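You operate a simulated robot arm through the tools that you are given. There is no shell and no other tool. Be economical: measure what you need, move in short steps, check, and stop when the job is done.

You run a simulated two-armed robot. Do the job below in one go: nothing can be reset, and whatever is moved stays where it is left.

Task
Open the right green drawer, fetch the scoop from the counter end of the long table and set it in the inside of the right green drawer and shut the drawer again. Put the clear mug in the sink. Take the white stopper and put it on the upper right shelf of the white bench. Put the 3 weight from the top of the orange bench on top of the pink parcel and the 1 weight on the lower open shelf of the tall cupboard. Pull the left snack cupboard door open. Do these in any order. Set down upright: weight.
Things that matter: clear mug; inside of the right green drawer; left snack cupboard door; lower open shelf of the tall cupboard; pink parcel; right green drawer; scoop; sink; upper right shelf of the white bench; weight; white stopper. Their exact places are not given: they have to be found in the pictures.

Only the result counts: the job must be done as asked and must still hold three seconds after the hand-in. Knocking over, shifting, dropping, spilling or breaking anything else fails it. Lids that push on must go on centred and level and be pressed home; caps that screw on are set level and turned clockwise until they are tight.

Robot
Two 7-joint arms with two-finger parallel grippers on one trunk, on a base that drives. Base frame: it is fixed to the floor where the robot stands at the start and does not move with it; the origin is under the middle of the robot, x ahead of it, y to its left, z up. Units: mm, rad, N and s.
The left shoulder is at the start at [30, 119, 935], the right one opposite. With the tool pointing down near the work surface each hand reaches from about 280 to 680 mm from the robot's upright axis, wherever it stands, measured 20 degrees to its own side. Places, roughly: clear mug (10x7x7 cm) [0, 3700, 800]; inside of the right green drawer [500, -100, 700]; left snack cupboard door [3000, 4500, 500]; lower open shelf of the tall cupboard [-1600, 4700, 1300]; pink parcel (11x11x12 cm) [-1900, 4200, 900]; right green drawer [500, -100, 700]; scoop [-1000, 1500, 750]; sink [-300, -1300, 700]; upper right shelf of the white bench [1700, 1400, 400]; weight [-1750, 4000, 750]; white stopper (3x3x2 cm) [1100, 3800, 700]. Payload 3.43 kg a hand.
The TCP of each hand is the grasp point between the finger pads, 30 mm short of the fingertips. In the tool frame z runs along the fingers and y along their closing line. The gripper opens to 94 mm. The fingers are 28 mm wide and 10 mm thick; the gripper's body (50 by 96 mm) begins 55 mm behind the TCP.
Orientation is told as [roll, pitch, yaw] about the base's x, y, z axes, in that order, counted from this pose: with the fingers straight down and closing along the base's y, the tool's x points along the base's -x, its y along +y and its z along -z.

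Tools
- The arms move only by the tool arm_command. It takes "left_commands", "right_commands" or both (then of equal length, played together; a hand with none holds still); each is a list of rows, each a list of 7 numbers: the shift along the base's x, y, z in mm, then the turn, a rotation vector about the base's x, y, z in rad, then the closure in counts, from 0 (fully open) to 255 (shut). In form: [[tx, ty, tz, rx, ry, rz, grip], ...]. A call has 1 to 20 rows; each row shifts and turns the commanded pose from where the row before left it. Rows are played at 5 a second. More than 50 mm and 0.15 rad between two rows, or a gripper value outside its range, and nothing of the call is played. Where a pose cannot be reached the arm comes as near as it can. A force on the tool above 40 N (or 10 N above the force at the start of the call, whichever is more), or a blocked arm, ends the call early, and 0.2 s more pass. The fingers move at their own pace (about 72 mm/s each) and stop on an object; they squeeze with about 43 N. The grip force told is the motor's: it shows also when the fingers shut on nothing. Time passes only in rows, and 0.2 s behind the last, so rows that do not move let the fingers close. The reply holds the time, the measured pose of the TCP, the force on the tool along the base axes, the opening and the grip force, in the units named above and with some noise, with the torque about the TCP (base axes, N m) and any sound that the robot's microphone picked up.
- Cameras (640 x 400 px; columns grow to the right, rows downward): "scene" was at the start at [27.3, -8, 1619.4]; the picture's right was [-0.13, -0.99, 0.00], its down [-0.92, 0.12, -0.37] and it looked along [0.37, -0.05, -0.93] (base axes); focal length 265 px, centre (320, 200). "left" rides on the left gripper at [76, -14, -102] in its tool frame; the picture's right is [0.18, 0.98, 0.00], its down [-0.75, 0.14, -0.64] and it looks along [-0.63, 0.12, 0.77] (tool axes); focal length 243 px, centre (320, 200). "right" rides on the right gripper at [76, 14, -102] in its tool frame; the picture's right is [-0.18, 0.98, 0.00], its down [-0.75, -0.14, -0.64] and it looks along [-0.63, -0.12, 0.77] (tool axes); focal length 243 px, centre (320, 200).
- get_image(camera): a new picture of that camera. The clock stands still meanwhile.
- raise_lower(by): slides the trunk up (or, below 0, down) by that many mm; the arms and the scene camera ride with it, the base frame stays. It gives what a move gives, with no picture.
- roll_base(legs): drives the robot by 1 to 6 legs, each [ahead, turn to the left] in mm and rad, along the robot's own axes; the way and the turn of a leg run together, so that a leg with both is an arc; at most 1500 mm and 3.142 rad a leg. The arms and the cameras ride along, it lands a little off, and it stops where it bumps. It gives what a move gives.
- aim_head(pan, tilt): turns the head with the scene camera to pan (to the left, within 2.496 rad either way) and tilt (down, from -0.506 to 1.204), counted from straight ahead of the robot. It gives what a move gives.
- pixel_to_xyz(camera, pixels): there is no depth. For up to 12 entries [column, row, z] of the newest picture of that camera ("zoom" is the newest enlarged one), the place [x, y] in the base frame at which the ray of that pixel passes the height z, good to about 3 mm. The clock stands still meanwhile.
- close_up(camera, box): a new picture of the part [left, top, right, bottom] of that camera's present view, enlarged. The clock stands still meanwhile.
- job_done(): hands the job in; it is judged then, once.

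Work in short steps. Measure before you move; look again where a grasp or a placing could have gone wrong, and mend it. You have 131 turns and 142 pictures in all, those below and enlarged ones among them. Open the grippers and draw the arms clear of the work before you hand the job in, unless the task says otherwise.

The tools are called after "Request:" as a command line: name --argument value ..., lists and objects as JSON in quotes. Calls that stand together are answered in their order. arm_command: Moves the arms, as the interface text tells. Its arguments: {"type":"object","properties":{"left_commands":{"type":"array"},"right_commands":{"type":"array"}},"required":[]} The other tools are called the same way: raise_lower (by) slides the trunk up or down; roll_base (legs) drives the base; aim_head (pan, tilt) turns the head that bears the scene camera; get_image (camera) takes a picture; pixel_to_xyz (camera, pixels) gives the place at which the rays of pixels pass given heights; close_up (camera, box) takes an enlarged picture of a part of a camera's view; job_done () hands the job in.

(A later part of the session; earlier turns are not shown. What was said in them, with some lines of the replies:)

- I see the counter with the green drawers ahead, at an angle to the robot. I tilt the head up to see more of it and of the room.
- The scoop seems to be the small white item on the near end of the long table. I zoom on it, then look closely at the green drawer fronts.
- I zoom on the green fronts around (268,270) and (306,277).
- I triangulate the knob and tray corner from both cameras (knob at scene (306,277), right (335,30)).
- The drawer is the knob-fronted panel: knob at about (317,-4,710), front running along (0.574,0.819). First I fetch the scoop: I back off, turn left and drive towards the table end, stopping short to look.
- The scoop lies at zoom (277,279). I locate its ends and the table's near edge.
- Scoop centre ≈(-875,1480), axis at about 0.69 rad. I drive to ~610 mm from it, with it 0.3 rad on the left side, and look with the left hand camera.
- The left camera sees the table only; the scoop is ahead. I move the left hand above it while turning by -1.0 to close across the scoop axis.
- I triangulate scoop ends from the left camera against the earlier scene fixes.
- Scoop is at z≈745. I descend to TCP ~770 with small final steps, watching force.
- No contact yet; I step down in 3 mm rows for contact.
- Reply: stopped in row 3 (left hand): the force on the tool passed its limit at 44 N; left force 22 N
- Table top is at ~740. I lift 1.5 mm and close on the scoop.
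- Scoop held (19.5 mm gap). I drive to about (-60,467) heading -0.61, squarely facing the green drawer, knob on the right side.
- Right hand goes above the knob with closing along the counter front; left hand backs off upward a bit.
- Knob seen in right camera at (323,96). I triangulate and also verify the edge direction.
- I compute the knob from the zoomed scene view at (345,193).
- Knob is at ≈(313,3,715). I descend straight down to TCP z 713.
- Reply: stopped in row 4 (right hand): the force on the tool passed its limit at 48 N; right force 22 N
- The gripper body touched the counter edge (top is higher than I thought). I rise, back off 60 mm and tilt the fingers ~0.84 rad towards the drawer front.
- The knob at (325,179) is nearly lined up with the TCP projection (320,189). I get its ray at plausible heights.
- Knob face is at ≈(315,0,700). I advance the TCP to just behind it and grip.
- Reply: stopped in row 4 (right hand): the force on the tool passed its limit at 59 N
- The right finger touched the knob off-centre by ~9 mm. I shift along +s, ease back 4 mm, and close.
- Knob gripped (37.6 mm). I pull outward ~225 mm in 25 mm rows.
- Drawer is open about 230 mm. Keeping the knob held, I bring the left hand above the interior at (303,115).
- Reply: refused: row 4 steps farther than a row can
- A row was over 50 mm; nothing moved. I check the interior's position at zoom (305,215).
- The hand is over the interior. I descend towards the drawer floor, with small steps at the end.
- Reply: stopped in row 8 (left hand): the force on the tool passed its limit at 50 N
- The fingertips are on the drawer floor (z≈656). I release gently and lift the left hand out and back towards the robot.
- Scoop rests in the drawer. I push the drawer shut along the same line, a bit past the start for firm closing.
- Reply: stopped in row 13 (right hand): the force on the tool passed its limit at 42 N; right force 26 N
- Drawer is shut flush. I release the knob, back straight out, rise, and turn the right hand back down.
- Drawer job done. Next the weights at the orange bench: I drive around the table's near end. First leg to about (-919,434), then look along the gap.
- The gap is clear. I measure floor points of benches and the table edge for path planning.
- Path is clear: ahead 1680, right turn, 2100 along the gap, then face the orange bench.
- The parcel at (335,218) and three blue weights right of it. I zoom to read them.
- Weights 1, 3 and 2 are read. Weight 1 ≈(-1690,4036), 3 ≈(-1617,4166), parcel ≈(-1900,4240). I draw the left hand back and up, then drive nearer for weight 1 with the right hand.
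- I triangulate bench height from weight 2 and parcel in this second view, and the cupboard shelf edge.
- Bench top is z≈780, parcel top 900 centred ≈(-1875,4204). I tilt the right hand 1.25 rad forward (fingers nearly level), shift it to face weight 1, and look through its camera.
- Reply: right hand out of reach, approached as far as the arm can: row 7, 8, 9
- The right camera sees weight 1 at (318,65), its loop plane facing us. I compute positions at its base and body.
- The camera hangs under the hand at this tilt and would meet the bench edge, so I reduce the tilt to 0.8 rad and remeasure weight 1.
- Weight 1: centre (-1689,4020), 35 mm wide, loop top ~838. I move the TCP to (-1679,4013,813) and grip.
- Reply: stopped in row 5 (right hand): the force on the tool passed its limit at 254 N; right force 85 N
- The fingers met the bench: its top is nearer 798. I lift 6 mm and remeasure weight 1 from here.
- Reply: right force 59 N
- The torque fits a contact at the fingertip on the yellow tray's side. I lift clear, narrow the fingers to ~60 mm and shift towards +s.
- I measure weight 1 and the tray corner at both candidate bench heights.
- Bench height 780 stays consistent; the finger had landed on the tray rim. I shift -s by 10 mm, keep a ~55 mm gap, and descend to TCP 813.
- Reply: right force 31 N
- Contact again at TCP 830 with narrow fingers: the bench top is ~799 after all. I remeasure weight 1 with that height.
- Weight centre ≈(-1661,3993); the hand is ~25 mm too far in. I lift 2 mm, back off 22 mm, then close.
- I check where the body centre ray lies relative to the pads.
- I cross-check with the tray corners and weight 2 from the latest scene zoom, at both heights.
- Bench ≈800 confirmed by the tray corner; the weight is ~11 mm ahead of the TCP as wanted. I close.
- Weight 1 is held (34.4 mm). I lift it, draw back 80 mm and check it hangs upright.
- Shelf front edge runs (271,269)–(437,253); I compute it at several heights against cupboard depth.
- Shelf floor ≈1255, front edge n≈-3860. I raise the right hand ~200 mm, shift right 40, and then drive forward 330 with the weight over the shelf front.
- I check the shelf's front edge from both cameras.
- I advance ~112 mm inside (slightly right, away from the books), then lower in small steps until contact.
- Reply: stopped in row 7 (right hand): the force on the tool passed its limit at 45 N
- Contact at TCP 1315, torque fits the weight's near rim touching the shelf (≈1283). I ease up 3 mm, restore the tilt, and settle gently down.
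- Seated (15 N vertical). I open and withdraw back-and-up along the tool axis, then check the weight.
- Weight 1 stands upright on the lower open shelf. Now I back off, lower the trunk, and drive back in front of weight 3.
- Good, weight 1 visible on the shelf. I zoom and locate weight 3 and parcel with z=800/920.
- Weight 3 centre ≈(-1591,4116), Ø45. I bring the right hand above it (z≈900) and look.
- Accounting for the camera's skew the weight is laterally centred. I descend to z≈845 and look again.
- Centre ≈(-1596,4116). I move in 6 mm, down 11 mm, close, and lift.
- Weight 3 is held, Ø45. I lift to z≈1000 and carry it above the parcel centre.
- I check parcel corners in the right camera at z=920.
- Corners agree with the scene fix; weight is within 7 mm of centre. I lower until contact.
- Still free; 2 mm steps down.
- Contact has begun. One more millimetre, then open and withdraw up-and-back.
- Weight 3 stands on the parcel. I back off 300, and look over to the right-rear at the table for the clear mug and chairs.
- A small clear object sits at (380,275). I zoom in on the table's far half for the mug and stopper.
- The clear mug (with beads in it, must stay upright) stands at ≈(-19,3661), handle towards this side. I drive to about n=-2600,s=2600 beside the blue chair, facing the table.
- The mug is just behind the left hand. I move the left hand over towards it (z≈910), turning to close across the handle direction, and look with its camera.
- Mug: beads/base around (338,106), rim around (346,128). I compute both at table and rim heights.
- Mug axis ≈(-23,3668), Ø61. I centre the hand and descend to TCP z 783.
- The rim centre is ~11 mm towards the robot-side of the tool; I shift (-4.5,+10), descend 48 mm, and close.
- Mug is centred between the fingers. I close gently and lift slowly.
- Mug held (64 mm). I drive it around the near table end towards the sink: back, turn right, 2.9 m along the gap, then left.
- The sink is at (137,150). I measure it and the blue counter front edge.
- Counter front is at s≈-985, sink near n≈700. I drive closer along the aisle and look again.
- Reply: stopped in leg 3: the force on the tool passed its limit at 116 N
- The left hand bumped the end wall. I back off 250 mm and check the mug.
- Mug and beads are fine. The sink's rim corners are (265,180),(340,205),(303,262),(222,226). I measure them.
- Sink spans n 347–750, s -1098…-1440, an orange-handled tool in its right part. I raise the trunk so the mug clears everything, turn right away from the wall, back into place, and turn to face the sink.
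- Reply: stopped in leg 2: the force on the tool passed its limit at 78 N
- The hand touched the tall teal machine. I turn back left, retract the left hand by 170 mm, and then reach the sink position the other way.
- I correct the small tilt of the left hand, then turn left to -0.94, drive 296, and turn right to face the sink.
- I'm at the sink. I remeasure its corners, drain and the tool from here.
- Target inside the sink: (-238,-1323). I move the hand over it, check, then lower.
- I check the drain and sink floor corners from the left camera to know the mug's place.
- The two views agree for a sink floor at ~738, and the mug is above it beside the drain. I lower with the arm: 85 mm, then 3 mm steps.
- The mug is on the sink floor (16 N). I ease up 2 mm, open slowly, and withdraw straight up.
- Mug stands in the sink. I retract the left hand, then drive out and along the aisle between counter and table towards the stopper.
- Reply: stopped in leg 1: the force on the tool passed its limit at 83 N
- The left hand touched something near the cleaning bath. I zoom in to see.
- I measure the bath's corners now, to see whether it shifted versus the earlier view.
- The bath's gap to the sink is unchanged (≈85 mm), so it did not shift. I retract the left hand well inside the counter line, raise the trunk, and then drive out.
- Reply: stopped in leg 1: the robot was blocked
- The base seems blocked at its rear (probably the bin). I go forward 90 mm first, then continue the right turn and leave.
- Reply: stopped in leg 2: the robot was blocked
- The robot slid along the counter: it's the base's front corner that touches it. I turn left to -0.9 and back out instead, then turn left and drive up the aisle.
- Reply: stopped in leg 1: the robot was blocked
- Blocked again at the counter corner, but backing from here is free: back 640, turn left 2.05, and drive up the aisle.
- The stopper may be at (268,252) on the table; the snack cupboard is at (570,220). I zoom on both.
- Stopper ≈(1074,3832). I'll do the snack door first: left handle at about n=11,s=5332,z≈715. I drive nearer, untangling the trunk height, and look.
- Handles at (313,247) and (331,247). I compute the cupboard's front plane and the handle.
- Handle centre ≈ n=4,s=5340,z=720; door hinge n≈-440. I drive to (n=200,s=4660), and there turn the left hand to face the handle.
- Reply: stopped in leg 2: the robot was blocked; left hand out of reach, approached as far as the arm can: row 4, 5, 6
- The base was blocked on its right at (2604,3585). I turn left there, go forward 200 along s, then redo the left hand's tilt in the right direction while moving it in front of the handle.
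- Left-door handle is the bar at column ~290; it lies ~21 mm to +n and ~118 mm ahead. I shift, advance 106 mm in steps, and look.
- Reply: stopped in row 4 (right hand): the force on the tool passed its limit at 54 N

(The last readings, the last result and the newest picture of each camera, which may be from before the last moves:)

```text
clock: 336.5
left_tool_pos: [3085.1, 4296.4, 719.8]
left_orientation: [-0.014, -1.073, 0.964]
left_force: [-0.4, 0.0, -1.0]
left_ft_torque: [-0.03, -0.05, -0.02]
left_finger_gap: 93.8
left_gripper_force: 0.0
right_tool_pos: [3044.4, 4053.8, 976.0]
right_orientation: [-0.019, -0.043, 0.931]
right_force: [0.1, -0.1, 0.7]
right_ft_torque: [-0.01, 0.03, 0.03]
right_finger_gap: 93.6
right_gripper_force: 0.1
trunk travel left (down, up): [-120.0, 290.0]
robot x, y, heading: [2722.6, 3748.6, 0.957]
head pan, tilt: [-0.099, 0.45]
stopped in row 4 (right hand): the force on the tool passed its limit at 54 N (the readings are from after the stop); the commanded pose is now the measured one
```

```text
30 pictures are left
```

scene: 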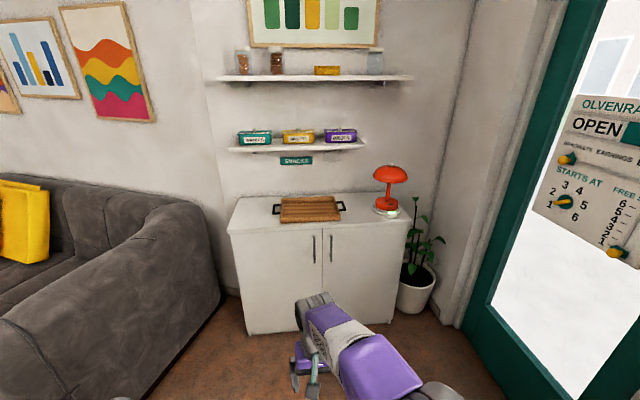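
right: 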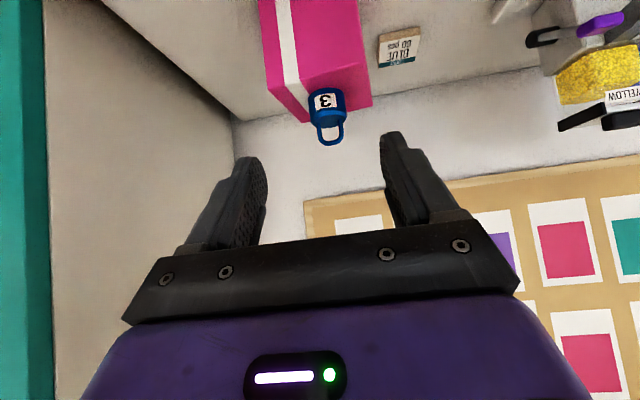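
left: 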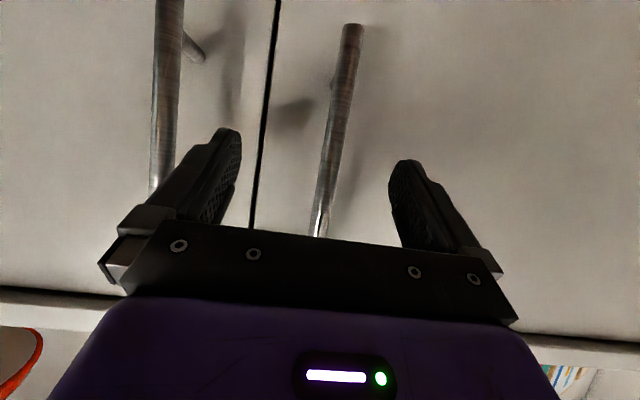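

The left forearm brushed the right hand. I move the right hand aside (right, back, up), then finish the approach (8 mm towards -n, 42 mm ahead).

Request:
arm_command --right_commands '[[19, -38, 22, 0, 0, 0, 0], [19, -38, 22, 0, 0, 0, 0], [19, -38, 22, 0, 0, 0, 0], [19, -38, 22, 0, 0, 0, 0]]'

Request:
arm_command --left_commands '[[-6, 4, 0, 0, 0, 0, 0], [12, 17, 0, 0, 0, 0, 0], [12, 17, 0, 0, 0, 0, 0], [0, 0, 0, 0, 0, 0, 0]]'

Request:
get_image --camera "left"

```text
clock: 337.5
left_tool_pos: [3085.9, 4296.8, 721.4]
left_orientation: [-0.014, -1.072, 0.964]
left_force: [0.2, -0.6, -0.6]
left_ft_torque: [0.01, -0.01, 0.01]
left_finger_gap: 94.1
left_gripper_force: 0.0
right_tool_pos: [3120.7, 3903.7, 1065.9]
right_orientation: [-0.02, -0.042, 0.933]
right_force: [0.3, -0.6, -0.4]
right_ft_torque: [-0.02, 0.0, -0.01]
right_finger_gap: 94.1
right_gripper_force: 0.1
trunk travel left (down, up): [-120.0, 290.0]
robot x, y, heading: [2719.5, 3750.7, 0.958]
head pan, tilt: [-0.099, 0.45]
```

```text
clock: 338.2
left_tool_pos: [3094.3, 4317.8, 718.0]
left_orientation: [-0.012, -1.059, 0.956]
left_force: [-15.4, -18.0, 9.9]
left_ft_torque: [-0.09, -0.48, -1.06]
left_finger_gap: 92.1
left_gripper_force: 0.0
right_tool_pos: [3118.7, 3902.9, 1066.6]
right_orientation: [-0.023, -0.043, 0.934]
right_force: [1.1, 0.2, 1.6]
right_ft_torque: [-0.01, 0.0, -0.03]
right_finger_gap: 94.0
right_gripper_force: 0.0
trunk travel left (down, up): [-120.0, 290.0]
robot x, y, heading: [2725.2, 3747.7, 0.957]
head pan, tilt: [-0.099, 0.45]
stopped in row 3 (left hand): the force on the tool passed its limit at 64 N (the readings are from after the stop); the commanded pose is now the measured one
```

```text
29 pictures are left
```

left: 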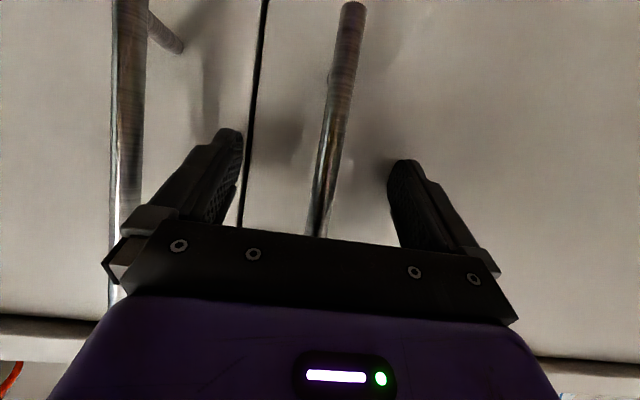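

Fingertips touch the door, so the bar is between the pads. I back off 4 mm and close on it.

Request:
arm_command --left_commands '[[-2.5, -3.5, 0, 0, 0, 0, 100], [0, 0, 0, 0, 0, 0, 200], [0, 0, 0, 0, 0, 0, 255], [0, 0, 0, 0, 0, 0, 255], [0, 0, 0, 0, 0, 0, 255]]'

Request:
get_image --camera "left"

```text
clock: 339.4
left_tool_pos: [3092.9, 4316.8, 716.0]
left_orientation: [-0.012, -1.059, 0.957]
left_force: [-0.3, 0.8, 0.0]
left_ft_torque: [0.66, 0.35, -0.07]
left_finger_gap: 16.2
left_gripper_force: 44.6
right_tool_pos: [3120.7, 3903.3, 1065.6]
right_orientation: [-0.019, -0.042, 0.935]
right_force: [0.7, -0.3, -0.7]
right_ft_torque: [-0.03, 0.03, 0.04]
right_finger_gap: 93.9
right_gripper_force: 0.0
trunk travel left (down, up): [-120.0, 290.0]
robot x, y, heading: [2723.6, 3750.3, 0.96]
head pan, tilt: [-0.099, 0.45]
```

```text
28 pictures are left
```

left: 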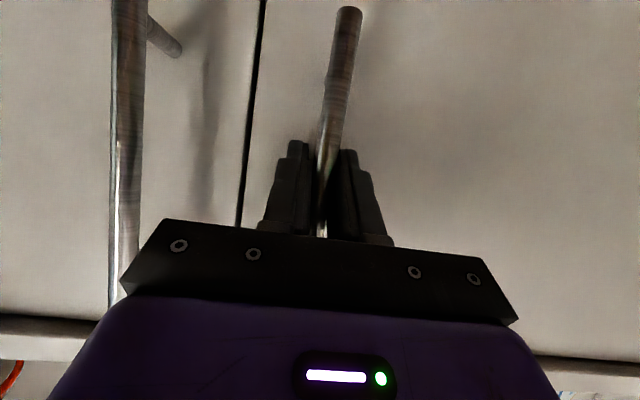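

Bar gripped (16 mm). I pull it along the hinge arc to ~0.6 rad, turning the hand with the door.

Request:
arm_command --left_commands '[[-15, -17, 0, 0, 0, -0.04, 255], [-16, -16, 0, 0, 0, -0.04, 255], [-17, -15, 0, 0, 0, -0.04, 255], [-17, -14, 0, 0, 0, -0.04, 255], [-18, -13, 0, 0, 0, -0.04, 255], [-19, -12, 0, 0, 0, -0.04, 255], [-20, -11, 0, 0, 0, -0.04, 255], [-20, -11, 0, 0, 0, -0.04, 255], [-21, -9, 0, 0, 0, -0.04, 255], [-21, -9, 0, 0, 0, -0.04, 255], [-21, -7, 0, 0, 0, -0.04, 255], [-22, -7, 0, 0, 0, -0.04, 255]]'

Request:
aim_head --pan 0.1 --tilt 0.75

Request:
get_image --camera "scene"

```text
clock: 342.0
left_tool_pos: [2864.9, 4176.1, 716.6]
left_orientation: [-0.01, -1.062, 0.478]
left_force: [-0.4, -0.9, 3.7]
left_ft_torque: [0.62, -0.01, 0.25]
left_finger_gap: 16.2
left_gripper_force: 44.9
right_tool_pos: [3120.2, 3902.9, 1065.8]
right_orientation: [-0.019, -0.042, 0.936]
right_force: [-0.1, -1.0, 0.3]
right_ft_torque: [-0.01, -0.01, 0.03]
right_finger_gap: 94.0
right_gripper_force: 0.1
trunk travel left (down, up): [-120.0, 290.0]
robot x, y, heading: [2721.6, 3749.2, 0.958]
head pan, tilt: [-0.099, 0.45]
```

```text
clock: 342.8
left_tool_pos: [2866.2, 4176.2, 716.4]
left_orientation: [-0.011, -1.062, 0.479]
left_force: [-1.2, 6.7, 8.9]
left_ft_torque: [-0.13, 1.27, 0.13]
left_finger_gap: 16.4
left_gripper_force: 45.1
right_tool_pos: [3120.7, 3903.9, 1065.4]
right_orientation: [-0.02, -0.041, 0.935]
right_force: [0.4, -0.1, -0.1]
right_ft_torque: [0.02, -0.02, 0.04]
right_finger_gap: 94.2
right_gripper_force: 0.0
trunk travel left (down, up): [-120.0, 290.0]
robot x, y, heading: [2719.0, 3746.7, 0.961]
head pan, tilt: [0.099, 0.75]
```

```text
27 pictures are left
```

scene: 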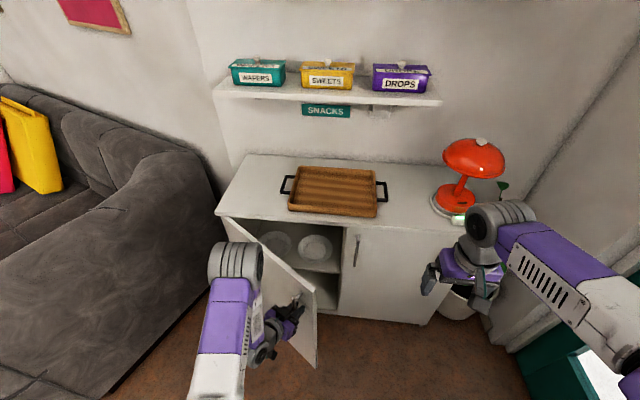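

Door is ~35° open and follows well. I continue along the arc towards ~57°.

Request:
arm_command --left_commands '[[-22, -4.5, 0, 0, 0, -0.04, 255], [-22, -4.5, 0, 0, 0, -0.04, 255], [-22, -2.3, 0, 0, 0, -0.04, 255], [-22, -2.3, 0, 0, 0, -0.04, 255], [-22, 0, 0, 0, 0, -0.04, 255], [-22, 0, 0, 0, 0, -0.04, 255], [-22, 2.2, 0, 0, 0, -0.04, 255], [-22, 2.2, 0, 0, 0, -0.04, 255]]'

```text
clock: 344.6
left_tool_pos: [2690.1, 4168.0, 717.8]
left_orientation: [-0.017, -1.061, 0.162]
left_force: [-0.6, 3.2, 0.8]
left_ft_torque: [0.93, 0.19, 0.03]
left_finger_gap: 16.1
left_gripper_force: 45.0
right_tool_pos: [3120.2, 3902.9, 1065.9]
right_orientation: [-0.019, -0.043, 0.933]
right_force: [-0.4, 0.3, 0.1]
right_ft_torque: [0.0, -0.01, 0.03]
right_finger_gap: 94.0
right_gripper_force: 0.0
trunk travel left (down, up): [-120.0, 290.0]
robot x, y, heading: [2719.4, 3751.6, 0.954]
head pan, tilt: [0.099, 0.75]
```

Still following freely. I go on to ~74°.

Request:
arm_command --left_commands '[[-22, 4.5, 0, 0, 0, -0.04, 255], [-22, 4.5, 0, 0, 0, -0.04, 255], [-21.5, 6.6, 0, 0, 0, -0.04, 255], [-21.5, 6.6, 0, 0, 0, -0.04, 255], [-20.8, 8.7, 0, 0, 0, -0.04, 255], [-20.8, 8.7, 0, 0, 0, -0.04, 255]]'

Request:
get_image --camera "scene"

```text
clock: 346.0
left_tool_pos: [2562.7, 4206.4, 716.4]
left_orientation: [-0.011, -1.061, -0.081]
left_force: [3.1, 5.5, 9.4]
left_ft_torque: [0.1, -0.31, -0.13]
left_finger_gap: 16.2
left_gripper_force: 45.1
right_tool_pos: [3121.6, 3905.0, 1066.0]
right_orientation: [-0.018, -0.041, 0.934]
right_force: [-0.1, -0.4, -0.3]
right_ft_torque: [0.02, 0.02, 0.03]
right_finger_gap: 93.9
right_gripper_force: 0.1
trunk travel left (down, up): [-120.0, 290.0]
robot x, y, heading: [2723.6, 3749.1, 0.956]
head pan, tilt: [0.099, 0.75]
```

```text
26 pictures are left
```

scene: 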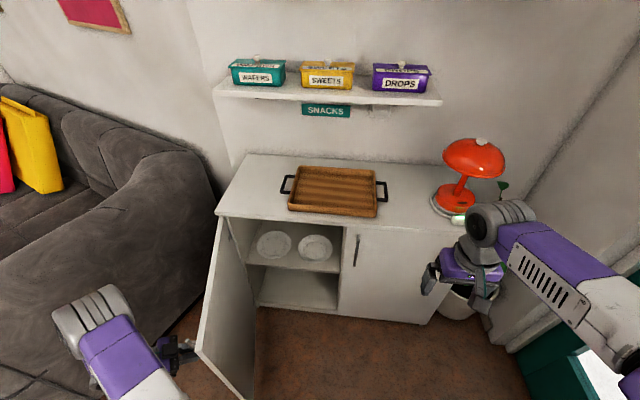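

Door is open ~75°. I release, ease the hand off the bar, and raise it clear, turning it back straight.

Request:
arm_command --left_commands '[[0, 0, 0, 0, 0, 0, 150], [0, 0, 0, 0, 0, 0, 60], [0, 0, 0, 0, 0, 0, 60], [-25, 2, 0, 0, 0, 0, 60], [-25, 2, 0, 0, 0, 0, 60], [-10, -5, 35, 0, 0, 0, 60], [0, -10, 45, 0, 0, 0, 0], [0, -10, 45, 0, 0, 0.1, 0], [0, -20, 40, 0.0, -0.13, 0.1, 0], [0, -20, 40, 0, 0, 0.14, 0], [0, -20, 30, 0, 0, 0.14, 0]]'

Request:
get_image --camera "scene"

```text
refused: row 9 steps farther than a row can; nothing moved
```

```text
25 pictures are left
```

scene: 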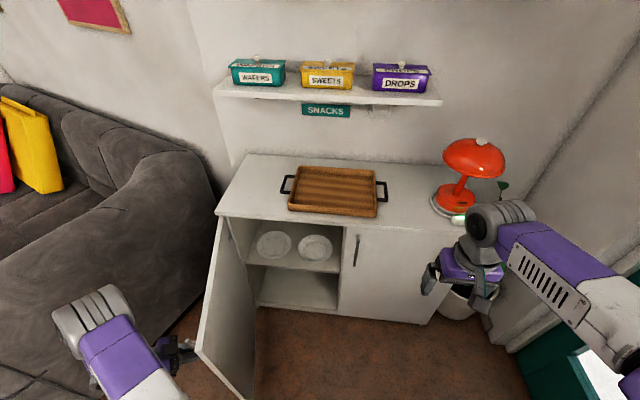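

I resend it with legal rows, untilting as the hand rises.

Request:
arm_command --left_commands '[[0, 0, 0, 0, 0, 0, 150], [0, 0, 0, 0, 0, 0, 60], [0, 0, 0, 0, 0, 0, 60], [-25, 2, 0, 0, 0, 0, 60], [-25, 2, 0, 0, 0, 0, 60], [-10, -5, 35, 0, 0, 0, 60], [0, -10, 45, 0, 0, 0, 0], [0, -10, 45, 0.01, 0.14, 0, 0], [0, -10, 45, 0.01, 0.14, 0, 0], [0, -10, 45, 0.01, 0.14, 0, 0], [0, -10, 30, 0.01, 0.14, 0, 0], [0, 0, 0, 0.01, 0.14, 0, 0], [0, 0, 0, 0.01, 0.14, 0, 0], [0, 0, 0, 0.01, 0.14, 0, 0]]'

Request:
get_image --camera "scene"

```text
clock: 349.0
left_tool_pos: [2500.5, 4160.2, 950.9]
left_orientation: [-0.005, -0.151, -0.08]
left_force: [-0.1, 0.1, -0.4]
left_ft_torque: [-0.04, -0.01, -0.01]
left_finger_gap: 93.7
left_gripper_force: 0.2
left hand out of reach, approached as far as the arm can: row 11
right_tool_pos: [3121.4, 3905.3, 1065.1]
right_orientation: [-0.021, -0.042, 0.933]
right_force: [0.1, 0.1, -0.2]
right_ft_torque: [-0.02, 0.02, -0.03]
right_finger_gap: 93.9
right_gripper_force: 0.0
trunk travel left (down, up): [-120.0, 290.0]
robot x, y, heading: [2719.7, 3749.7, 0.956]
head pan, tilt: [0.099, 0.75]
```

```text
24 pictures are left
```

scene: 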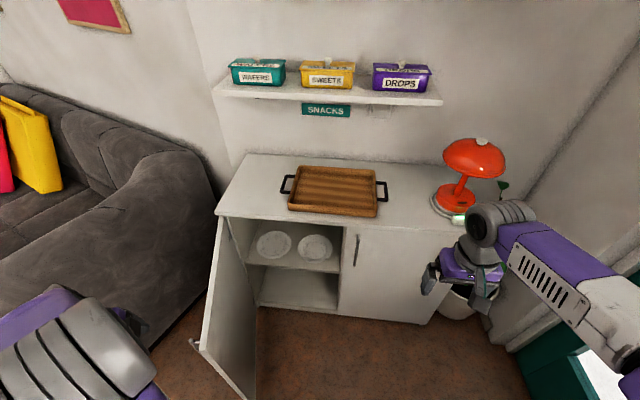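

Door stays open. Now the stopper: I back out, then drive to n=-840,s=3640 facing the table.

Request:
roll_base --legs '[[-200, 0], [0, -0.42], [-1000, 0], [0, 1.734], [488, 0], [0, 0.25]]'

Request:
aim_head --pan -0.15 --tilt 0.85

Request:
get_image --camera "scene"

```text
clock: 364.2
left_tool_pos: [1011.1, 3263.6, 951.5]
left_orientation: [-0.002, -0.151, 1.446]
left_force: [0.1, -0.3, 0.0]
left_ft_torque: [0.01, 0.02, 0.01]
left_finger_gap: 94.0
left_gripper_force: 0.1
right_tool_pos: [1295.3, 3870.4, 1066.5]
right_orientation: [-0.021, -0.043, 2.457]
right_force: [0.2, -0.5, 0.3]
right_ft_torque: [-0.01, 0.02, 0.0]
right_finger_gap: 94.0
right_gripper_force: 0.1
trunk travel left (down, up): [-120.0, 290.0]
robot x, y, heading: [1429.8, 3461.7, 2.483]
head pan, tilt: [0.099, 0.75]
```

```text
clock: 365.0
left_tool_pos: [1011.0, 3262.8, 951.7]
left_orientation: [-0.004, -0.151, 1.446]
left_force: [0.2, 0.4, -0.2]
left_ft_torque: [-0.02, 0.02, 0.03]
left_finger_gap: 94.3
left_gripper_force: 0.1
right_tool_pos: [1296.6, 3869.5, 1065.6]
right_orientation: [-0.02, -0.042, 2.457]
right_force: [0.0, -0.4, 0.4]
right_ft_torque: [-0.01, -0.01, 0.0]
right_finger_gap: 93.8
right_gripper_force: 0.0
trunk travel left (down, up): [-120.0, 290.0]
robot x, y, heading: [1429.5, 3468.2, 2.481]
head pan, tilt: [-0.15, 0.85]
```

```text
23 pictures are left
```

scene: 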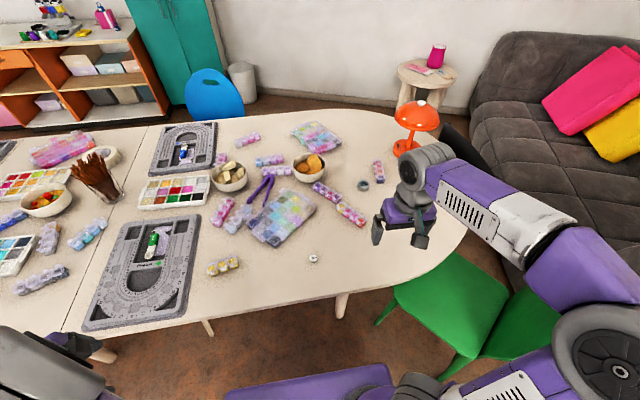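

Stopper at (313,259). I zoom and locate it.

Request:
close_up --camera "scene" --box '[280, 235, 350, 285]'

Request:
pixel_to_xyz --camera "scene" --pixels '[[313, 261, 742], [313, 257, 758], [313, 304, 735]]'

```text
8.00 times, centred on (315, 260) of scene
```

zoom: 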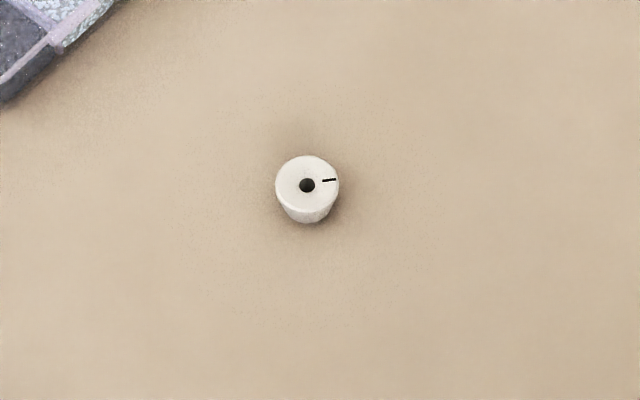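

```text
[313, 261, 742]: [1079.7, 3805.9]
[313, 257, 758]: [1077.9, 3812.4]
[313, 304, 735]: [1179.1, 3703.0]
```

Stopper ≈(1079,3808). I bring the right hand above it, levelling the hand.

Request:
arm_command --right_commands '[[-36, -10, -32, -0.042, -0.02, 0, 0], [-36, -10, -32, 0, 0, 0, 0], [-36, -10, -32, 0, 0, 0, 0], [-36, -11, -32, 0, 0, 0, 0], [-36, -11, -32, 0, 0, 0, 0], [-37, -11, -32, 0, 0, 0, 0], [0, 0, -30, 0, 0, 0, 0]]'

Request:
get_image --camera "right"

```text
refused: row 6 steps farther than a row can; nothing moved
```

```text
21 pictures are left
```

right: 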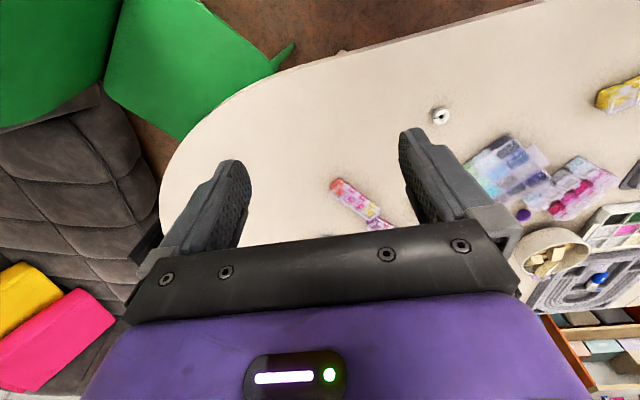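

Request:
pixel_to_xyz --camera "right" --pixels '[[441, 117, 745], [441, 115, 760]]'

Request:
arm_command --right_commands '[[-31, -9, -30, -0.042, -0.02, 0, 0], [-31, -9, -30, 0, 0, 0, 0], [-31, -9, -30, 0, 0, 0, 0], [-31, -9, -30, 0, 0, 0, 0], [-31, -9, -30, 0, 0, 0, 0], [-31, -9, -30, 0, 0, 0, 0], [-31, -8, -30, 0, 0, 0, 0]]'

Request:
get_image --camera "right"

```text
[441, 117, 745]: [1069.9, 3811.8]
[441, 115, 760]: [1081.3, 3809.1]
```

```text
clock: 366.6
left_tool_pos: [1009.9, 3263.3, 951.7]
left_orientation: [-0.004, -0.152, 1.445]
left_force: [0.3, -0.2, 0.3]
left_ft_torque: [-0.01, 0.02, -0.03]
left_finger_gap: 94.2
left_gripper_force: 0.2
right_tool_pos: [1080.7, 3809.6, 857.7]
right_orientation: [0.0, 0.0, 2.455]
right_force: [-0.3, -0.4, 0.5]
right_ft_torque: [-0.03, -0.01, 0.0]
right_finger_gap: 94.0
right_gripper_force: 0.1
trunk travel left (down, up): [-120.0, 290.0]
robot x, y, heading: [1432.7, 3465.6, 2.485]
head pan, tilt: [-0.15, 0.85]
```

```text
20 pictures are left
```

right: 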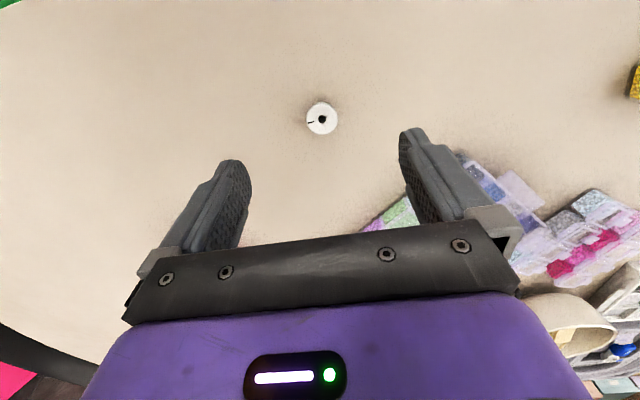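

The stopper is exactly under the TCP. To be able to enter a shelf later while keeping it upright, I tilt the hand 0.8 rad first, then come down with the stopper 15 mm ahead of the TCP.

Request:
arm_command --right_commands '[[2, -1.5, 0, 0.0845, 0.103, 0, 95], [2, -1.5, 0, 0.0845, 0.103, 0, 95], [2, -1.5, 0, 0.0845, 0.103, 0, 95], [2, -1.5, 0, 0.0845, 0.103, 0, 95], [2, -1.5, 0, 0.0845, 0.103, 0, 95], [2, -1.5, 0, 0.0845, 0.103, 0, 95], [0, 0, -30, 0, 0, 0, 95], [0, 0, -30, 0, 0, 0, 95], [0, 0, -12, 0, 0, 0, 95]]'

Request:
get_image --camera "right"

```text
clock: 368.6
left_tool_pos: [1010.3, 3263.2, 951.1]
left_orientation: [-0.004, -0.152, 1.444]
left_force: [0.0, -0.3, 0.3]
left_ft_torque: [0.03, -0.01, 0.01]
left_finger_gap: 93.9
left_gripper_force: 0.1
right_tool_pos: [1090.9, 3800.2, 783.8]
right_orientation: [-0.002, -0.799, 2.459]
right_force: [0.3, -1.2, 0.1]
right_ft_torque: [0.0, 0.01, 0.01]
right_finger_gap: 58.9
right_gripper_force: 0.0
trunk travel left (down, up): [-120.0, 290.0]
robot x, y, heading: [1431.1, 3465.9, 2.481]
head pan, tilt: [-0.15, 0.85]
```

```text
19 pictures are left
```

right: 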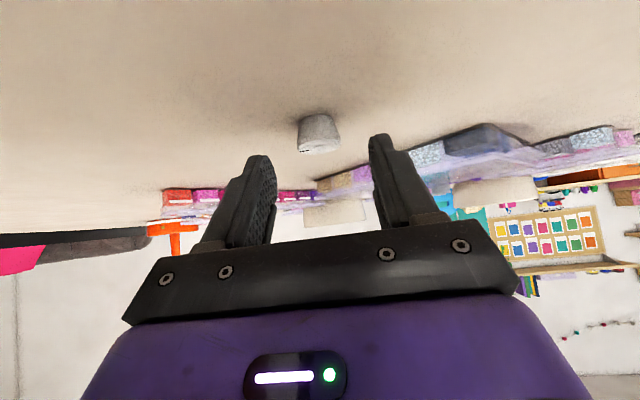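

Matches prediction. I lower 12 mm, close and lift.

Request:
arm_command --right_commands '[[0, 0, -7, 0, 0, 0, 95], [0, 0, -4.5, 0, 0, 0, 95], [0, 0, 0, 0, 0, 0, 180], [0, 0, 0, 0, 0, 0, 255], [0, 0, 0, 0, 0, 0, 255], [0, 0, 0, 0, 0, 0, 255], [0, 0, 15, 0, 0, 0, 255], [0, 0, 40, 0, 0, 0, 255], [0, 0, 45, 0, 0, 0, 255]]'

Request:
get_image --camera "right"

```text
clock: 370.6
left_tool_pos: [1011.1, 3263.4, 952.2]
left_orientation: [-0.003, -0.152, 1.446]
left_force: [-0.3, -0.1, 0.2]
left_ft_torque: [0.0, -0.01, 0.02]
left_finger_gap: 93.7
left_gripper_force: 0.0
right_tool_pos: [1092.0, 3798.9, 872.5]
right_orientation: [-0.003, -0.799, 2.458]
right_force: [-0.1, 0.7, -0.9]
right_ft_torque: [0.0, -0.01, 0.0]
right_finger_gap: 24.2
right_gripper_force: 42.9
trunk travel left (down, up): [-120.0, 290.0]
robot x, y, heading: [1428.2, 3467.8, 2.486]
head pan, tilt: [-0.15, 0.85]
```

```text
18 pictures are left
```

right: 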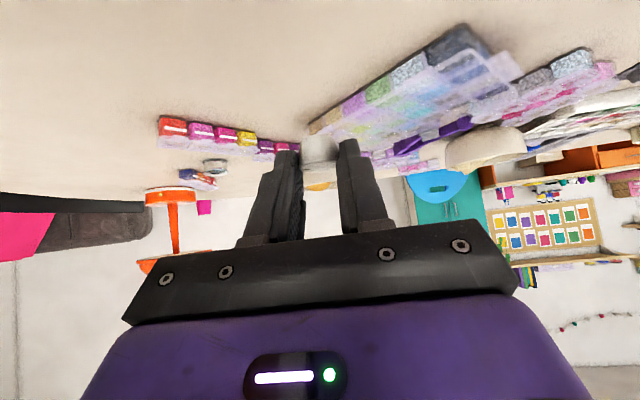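

Stopper held (24 mm). I back off and drive to the white bench, stopping ~850 mm before it to look.

Request:
roll_base --legs '[[-300, 0], [0, 1.607], [1330, 0], [0, 1.571]]'

Request:
aim_head --pan -0.1 --tilt 0.6

Request:
get_image --camera "scene"

```text
clock: 386.7
left_tool_pos: [1308.0, 2419.3, 951.6]
left_orientation: [-0.003, -0.151, -1.626]
left_force: [0.6, -0.2, -0.3]
left_ft_torque: [-0.03, 0.0, -0.01]
left_finger_gap: 94.2
left_gripper_force: 0.1
right_tool_pos: [1266.0, 1879.6, 872.7]
right_orientation: [-0.001, -0.798, -0.614]
right_force: [0.7, -0.1, 0.0]
right_ft_torque: [0.02, 0.04, -0.03]
right_finger_gap: 24.4
right_gripper_force: 43.3
trunk travel left (down, up): [-120.0, 290.0]
robot x, y, heading: [906.9, 2189.1, -0.59]
head pan, tilt: [-0.15, 0.85]
```

```text
clock: 387.4
left_tool_pos: [1309.3, 2419.2, 951.2]
left_orientation: [-0.005, -0.152, -1.628]
left_force: [-0.3, -0.4, 0.4]
left_ft_torque: [-0.01, -0.01, 0.0]
left_finger_gap: 94.1
left_gripper_force: 0.1
right_tool_pos: [1266.1, 1879.9, 872.6]
right_orientation: [-0.001, -0.797, -0.613]
right_force: [-0.9, -0.3, -0.8]
right_ft_torque: [0.02, -0.02, 0.02]
right_finger_gap: 24.5
right_gripper_force: 42.7
trunk travel left (down, up): [-120.0, 290.0]
robot x, y, heading: [906.7, 2188.9, -0.585]
head pan, tilt: [-0.099, 0.6]
```

```text
17 pictures are left
```

scene: 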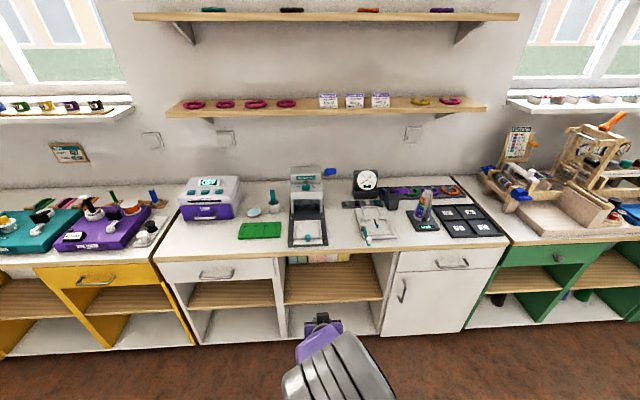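

The upper right shelf is the wooden one at (333,285) in the middle bay. I measure its front edge and the bench's front.

Request:
pixel_to_xyz --camera "scene" --pixels '[[287, 303, 400], [385, 299, 400], [287, 303, 450], [385, 299, 450], [287, 303, 500], [195, 343, 0], [380, 336, 0], [160, 260, 780], [505, 244, 780], [335, 288, 450]]'

Request:
close_up --camera "scene" --box '[260, 230, 420, 350]'

```text
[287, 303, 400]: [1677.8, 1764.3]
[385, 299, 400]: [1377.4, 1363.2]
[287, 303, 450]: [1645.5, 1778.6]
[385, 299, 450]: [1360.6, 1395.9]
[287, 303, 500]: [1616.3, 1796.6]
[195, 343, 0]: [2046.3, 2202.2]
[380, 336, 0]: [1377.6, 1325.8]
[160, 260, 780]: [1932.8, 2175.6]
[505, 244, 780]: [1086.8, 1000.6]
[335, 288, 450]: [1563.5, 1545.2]
```

```text
3.33 times, centred on (340, 290) of scene
```

zoom: 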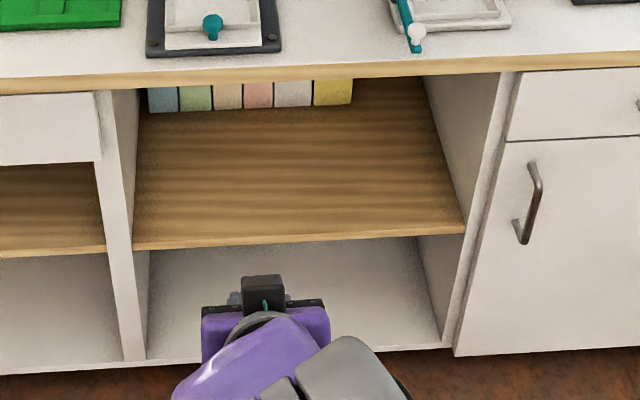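

Shelf edge at n≈320, z≈420, spanning s 1916–2407. I lower the trunk and the right hand (with the stopper) to z≈500, centre it on the bay, then drive 300 forward.

Request:
raise_lower --by -118

Request:
arm_command --right_commands '[[-9, -13, -42, 0, 0, 0, 255], [-9, -13, -42, 0, 0, 0, 255], [-9, -13, -42, 0, 0, 0, 255], [-9, -13, -42, 0, 0, 0, 255], [-9, -13, -42, 0, 0, 0, 255], [-9, -13, -42, 0, 0, 0, 255]]'

Request:
roll_base --legs '[[0, -0.035], [300, 0]]'

Request:
aim_head --pan -0.3 --tilt 0.9

Request:
get_image --camera "scene"

Request:
get_image --camera "right"

```text
clock: 388.9
left_tool_pos: [1308.5, 2419.4, 834.4]
left_orientation: [-0.003, -0.151, -1.626]
left_force: [0.6, 0.3, -0.2]
left_ft_torque: [0.02, -0.04, 0.0]
left_finger_gap: 94.0
left_gripper_force: 0.1
right_tool_pos: [1266.2, 1879.5, 754.3]
right_orientation: [0.0, -0.799, -0.615]
right_force: [0.5, -0.3, 0.6]
right_ft_torque: [0.01, -0.01, -0.02]
right_finger_gap: 24.5
right_gripper_force: 43.1
trunk travel left (down, up): [-2.0, 408.0]
robot x, y, heading: [900.5, 2183.6, -0.584]
head pan, tilt: [-0.099, 0.6]
```

```text
clock: 390.3
left_tool_pos: [1309.0, 2418.2, 833.2]
left_orientation: [-0.004, -0.153, -1.626]
left_force: [0.5, -0.1, -0.9]
left_ft_torque: [0.03, -0.02, 0.02]
left_finger_gap: 93.8
left_gripper_force: 0.2
right_tool_pos: [1213.7, 1800.1, 501.2]
right_orientation: [0.0, -0.8, -0.616]
right_force: [0.0, 0.5, -0.6]
right_ft_torque: [-0.01, -0.01, -0.01]
right_finger_gap: 24.5
right_gripper_force: 43.6
trunk travel left (down, up): [-2.0, 408.0]
robot x, y, heading: [902.5, 2187.7, -0.593]
head pan, tilt: [-0.099, 0.6]
```

```text
clock: 392.8
left_tool_pos: [1559.7, 2228.8, 833.8]
left_orientation: [-0.004, -0.153, -1.661]
left_force: [0.1, 0.2, 0.2]
left_ft_torque: [0.02, 0.0, -0.01]
left_finger_gap: 94.0
left_gripper_force: 0.1
right_tool_pos: [1442.1, 1614.7, 501.0]
right_orientation: [-0.002, -0.796, -0.648]
right_force: [-0.1, 0.4, -0.6]
right_ft_torque: [0.03, 0.0, 0.03]
right_finger_gap: 24.3
right_gripper_force: 42.7
trunk travel left (down, up): [-2.0, 408.0]
robot x, y, heading: [1148.8, 2009.6, -0.623]
head pan, tilt: [-0.099, 0.6]
```

```text
clock: 393.6
left_tool_pos: [1558.3, 2229.0, 833.7]
left_orientation: [-0.002, -0.151, -1.661]
left_force: [-0.7, 0.1, 0.0]
left_ft_torque: [0.0, 0.0, 0.0]
left_finger_gap: 93.9
left_gripper_force: 0.0
right_tool_pos: [1443.0, 1614.6, 501.7]
right_orientation: [-0.003, -0.798, -0.649]
right_force: [-0.1, -0.4, 0.6]
right_ft_torque: [0.01, -0.05, -0.01]
right_finger_gap: 24.3
right_gripper_force: 43.1
trunk travel left (down, up): [-2.0, 408.0]
robot x, y, heading: [1146.3, 2009.3, -0.627]
head pan, tilt: [-0.3, 0.901]
```

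```text
15 pictures are left
```

scene: 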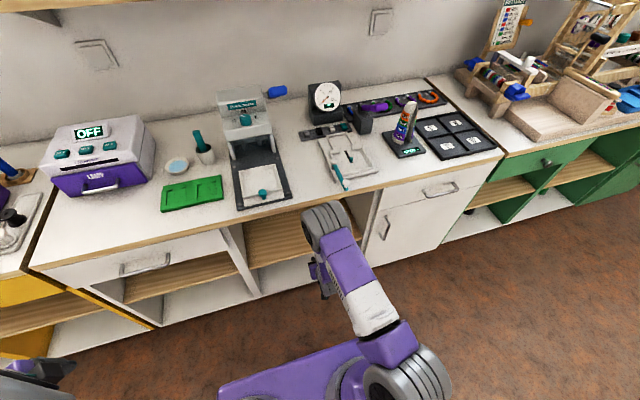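

```text
14 pictures are left
```

right: 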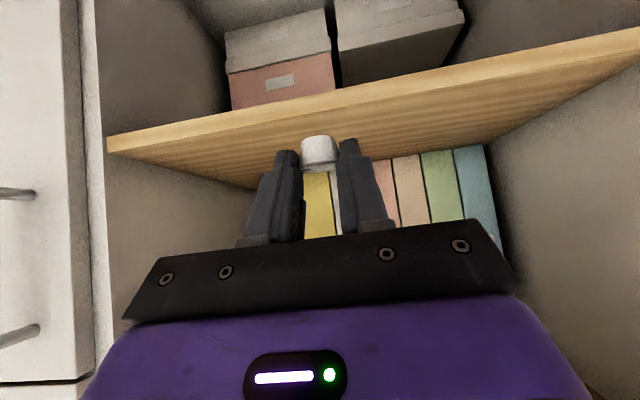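

The right camera shows the shelf with the books at the back. I measure the shelf's front edge ((320,112)) and book fronts.

Request:
pixel_to_xyz --camera "right" --pixels '[[320, 112, 400], [320, 112, 420], [320, 112, 440], [320, 112, 460], [110, 152, 440], [632, 62, 440], [390, 160, 440], [490, 145, 440]]'

Request:
pixel_to_xyz --camera "scene" --pixels '[[250, 268, 400], [250, 268, 420], [250, 268, 440], [250, 268, 460]]'

```text
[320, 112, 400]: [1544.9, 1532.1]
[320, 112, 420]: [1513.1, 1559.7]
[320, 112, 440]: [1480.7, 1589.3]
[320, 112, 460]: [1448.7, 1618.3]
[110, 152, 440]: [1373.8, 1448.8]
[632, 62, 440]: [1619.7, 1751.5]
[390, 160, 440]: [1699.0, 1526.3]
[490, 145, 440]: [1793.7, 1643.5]
```

```text
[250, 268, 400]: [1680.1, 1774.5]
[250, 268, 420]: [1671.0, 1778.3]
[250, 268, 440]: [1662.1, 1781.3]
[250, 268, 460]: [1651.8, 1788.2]
```

Both views agree: shelf top z≈422, front n≈325. I move in 149 mm, then lower towards contact (TCP≈454).

Request:
arm_command --right_commands '[[30, -21.7, 0, 0, 0, 0, 255], [30, -21.7, 0, 0, 0, 0, 255], [30, -21.7, 0, 0, 0, 0, 255], [31, -21.7, 0, 0, 0, 0, 255], [0, 0, -20, 0, 0, 0, 255], [0, 0, -12, 0, 0, 0, 255], [0, 0, -5, 0, 0, 0, 255], [0, 0, -4, 0, 0, 0, 255], [0, 0, -3, 0, 0, 0, 255]]'

Request:
get_image --camera "right"

```text
clock: 395.6
left_tool_pos: [1560.1, 2229.5, 833.9]
left_orientation: [-0.004, -0.151, -1.662]
left_force: [0.8, -0.4, 0.1]
left_ft_torque: [-0.02, -0.02, -0.02]
left_finger_gap: 94.0
left_gripper_force: 0.1
right_tool_pos: [1562.9, 1528.1, 456.7]
right_orientation: [-0.002, -0.799, -0.649]
right_force: [-0.6, 1.0, -0.5]
right_ft_torque: [0.01, 0.01, -0.02]
right_finger_gap: 24.2
right_gripper_force: 42.7
trunk travel left (down, up): [-2.0, 408.0]
robot x, y, heading: [1146.3, 2013.8, -0.625]
head pan, tilt: [-0.3, 0.901]
```

```text
13 pictures are left
```

right: 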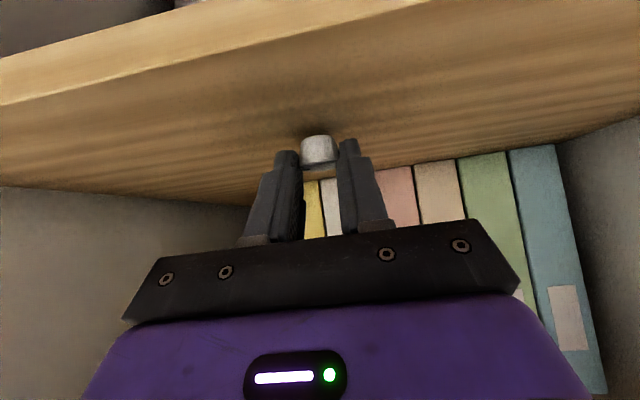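

Almost touching. I step down in 2 mm rows until contact.

Request:
arm_command --right_commands '[[0, 0, -2, 0, 0, 0, 255], [0, 0, -2, 0, 0, 0, 255], [0, 0, 0, 0, 0, 0, 255]]'

```text
clock: 396.4
left_tool_pos: [1560.0, 2229.0, 834.2]
left_orientation: [-0.002, -0.152, -1.662]
left_force: [-0.1, 0.4, -0.3]
left_ft_torque: [-0.01, 0.0, 0.02]
left_finger_gap: 94.0
left_gripper_force: 0.1
right_tool_pos: [1562.8, 1528.8, 454.1]
right_orientation: [-0.003, -0.798, -0.649]
right_force: [0.4, -0.7, 0.0]
right_ft_torque: [0.03, 0.0, 0.0]
right_finger_gap: 24.2
right_gripper_force: 43.3
trunk travel left (down, up): [-2.0, 408.0]
robot x, y, heading: [1147.5, 2011.0, -0.623]
head pan, tilt: [-0.3, 0.901]
```

Request:
arm_command --right_commands '[[0, 0, -2, 0, 0, 0, 255], [0, 0, -2, 0, 0, 0, 255], [0, 0, -2, 0, 0, 0, 255], [0, 0, 0, 0, 0, 0, 255]]'

```text
clock: 397.4
left_tool_pos: [1558.1, 2231.2, 834.2]
left_orientation: [-0.001, -0.154, -1.664]
left_force: [0.3, 0.1, 0.0]
left_ft_torque: [-0.01, 0.02, -0.01]
left_finger_gap: 94.3
left_gripper_force: 0.0
right_tool_pos: [1563.3, 1527.9, 451.9]
right_orientation: [-0.002, -0.807, -0.651]
right_force: [-16.7, 11.3, 32.4]
right_ft_torque: [-0.07, -0.02, 0.04]
right_finger_gap: 24.2
right_gripper_force: 43.1
trunk travel left (down, up): [-2.0, 408.0]
robot x, y, heading: [1146.6, 2014.8, -0.624]
head pan, tilt: [-0.3, 0.901]
```

Seated on the shelf (32 N). I relax 3 mm, open, and withdraw back and slightly up.

Request:
arm_command --right_commands '[[0, 0, 3, 0, 0, 0, 255], [0, 0, 0, 0, 0, 0, 200], [0, 0, 0, 0, 0, 0, 140], [0, 0, 0, 0, 0, 0, 100], [0, 0, 0, 0, 0, 0, 100], [-8, 6, 10, 0, 0, 0, 100], [-20, 14, 20, 0, 0, 0, 100], [-33, 23, 15, 0, 0, 0, 100], [-33, 23, 0, 0, 0, 0, 100], [-33, 23, 0, 0, 0, 0, 100], [-33, 23, 0, 0, 0, 0, 0]]'

Request:
get_image --camera "right"

```text
clock: 399.8
left_tool_pos: [1560.6, 2230.8, 833.6]
left_orientation: [-0.003, -0.151, -1.662]
left_force: [-0.5, -1.4, 0.4]
left_ft_torque: [-0.02, 0.0, 0.03]
left_finger_gap: 94.2
left_gripper_force: 0.1
right_tool_pos: [1405.0, 1639.3, 496.2]
right_orientation: [-0.002, -0.8, -0.648]
right_force: [0.6, 0.8, 0.3]
right_ft_torque: [-0.02, 0.0, 0.0]
right_finger_gap: 94.0
right_gripper_force: 0.2
trunk travel left (down, up): [-2.0, 408.0]
robot x, y, heading: [1147.0, 2016.7, -0.624]
head pan, tilt: [-0.3, 0.901]
```

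```text
12 pictures are left
```

right: 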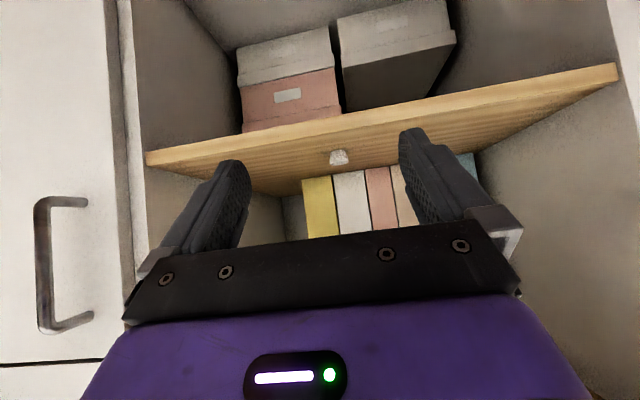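

The stopper stands on the upper right shelf. I back off to clear the work, and take one last look down the aisle at the green drawer.

Request:
roll_base --legs '[[-450, 0]]'

Request:
aim_head --pan -0.8 --tilt 0.5

Request:
get_image --camera "scene"

```text
clock: 402.5
left_tool_pos: [1198.3, 2490.6, 834.5]
left_orientation: [-0.004, -0.152, -1.662]
left_force: [0.3, -0.3, -0.2]
left_ft_torque: [-0.01, -0.01, 0.03]
left_finger_gap: 93.8
left_gripper_force: 0.0
right_tool_pos: [1043.2, 1901.4, 494.1]
right_orientation: [-0.003, -0.8, -0.652]
right_force: [0.3, -0.3, -0.8]
right_ft_torque: [0.02, -0.01, 0.01]
right_finger_gap: 94.0
right_gripper_force: 0.1
trunk travel left (down, up): [-2.0, 408.0]
robot x, y, heading: [782.9, 2276.3, -0.623]
head pan, tilt: [-0.3, 0.901]
```

```text
clock: 403.4
left_tool_pos: [1197.4, 2490.0, 833.8]
left_orientation: [-0.004, -0.153, -1.664]
left_force: [0.3, -0.4, 0.1]
left_ft_torque: [0.02, 0.0, 0.02]
left_finger_gap: 94.2
left_gripper_force: 0.1
right_tool_pos: [1042.8, 1900.4, 495.7]
right_orientation: [-0.003, -0.798, -0.651]
right_force: [0.9, -0.6, -0.8]
right_ft_torque: [-0.02, 0.03, 0.0]
right_finger_gap: 94.0
right_gripper_force: 0.1
trunk travel left (down, up): [-2.0, 408.0]
robot x, y, heading: [786.5, 2271.3, -0.628]
head pan, tilt: [-0.799, 0.499]
```

```text
11 pictures are left
```

scene: 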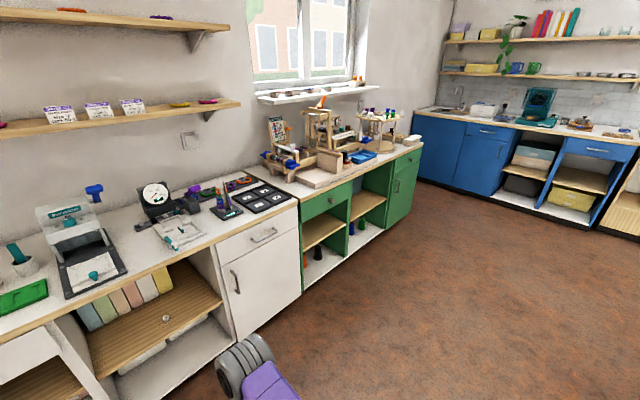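

The right green drawer is shut, the stopper stands on the shelf at (166,318), and both hands are empty and clear. I hand the job in.

Request:
job_done

```text
The job is handed in.
```

I finished every item and handed the job in; the verdict was not shown to me.

- **Scoop:** lying inside the right green drawer, with the drawer shut flush.
- **Clear mug:** standing in the sink, upright, with the beads it held still inside.
- **White stopper:** standing on the upper right shelf of the white bench.
- **Weights:** the 3 weight stands upright on the pink parcel. The 1 weight stands upright on the lower open shelf of the tall cupboard.
- **Left snack cupboard door:** pulled open to about 75°.

**Bumps:** the left hand hit the end wall, the teal machine and the cleaning bath near the sink. The right fingers pressed hard near the yellow tray on the orange bench. The base was also blocked against the sink counter while turning there, and once near the snack cupboard. The tray and the bath looked unmoved when I checked. I did not measure the teal machine or see what stopped the base near the snack cupboard, so a small shift there is possible.
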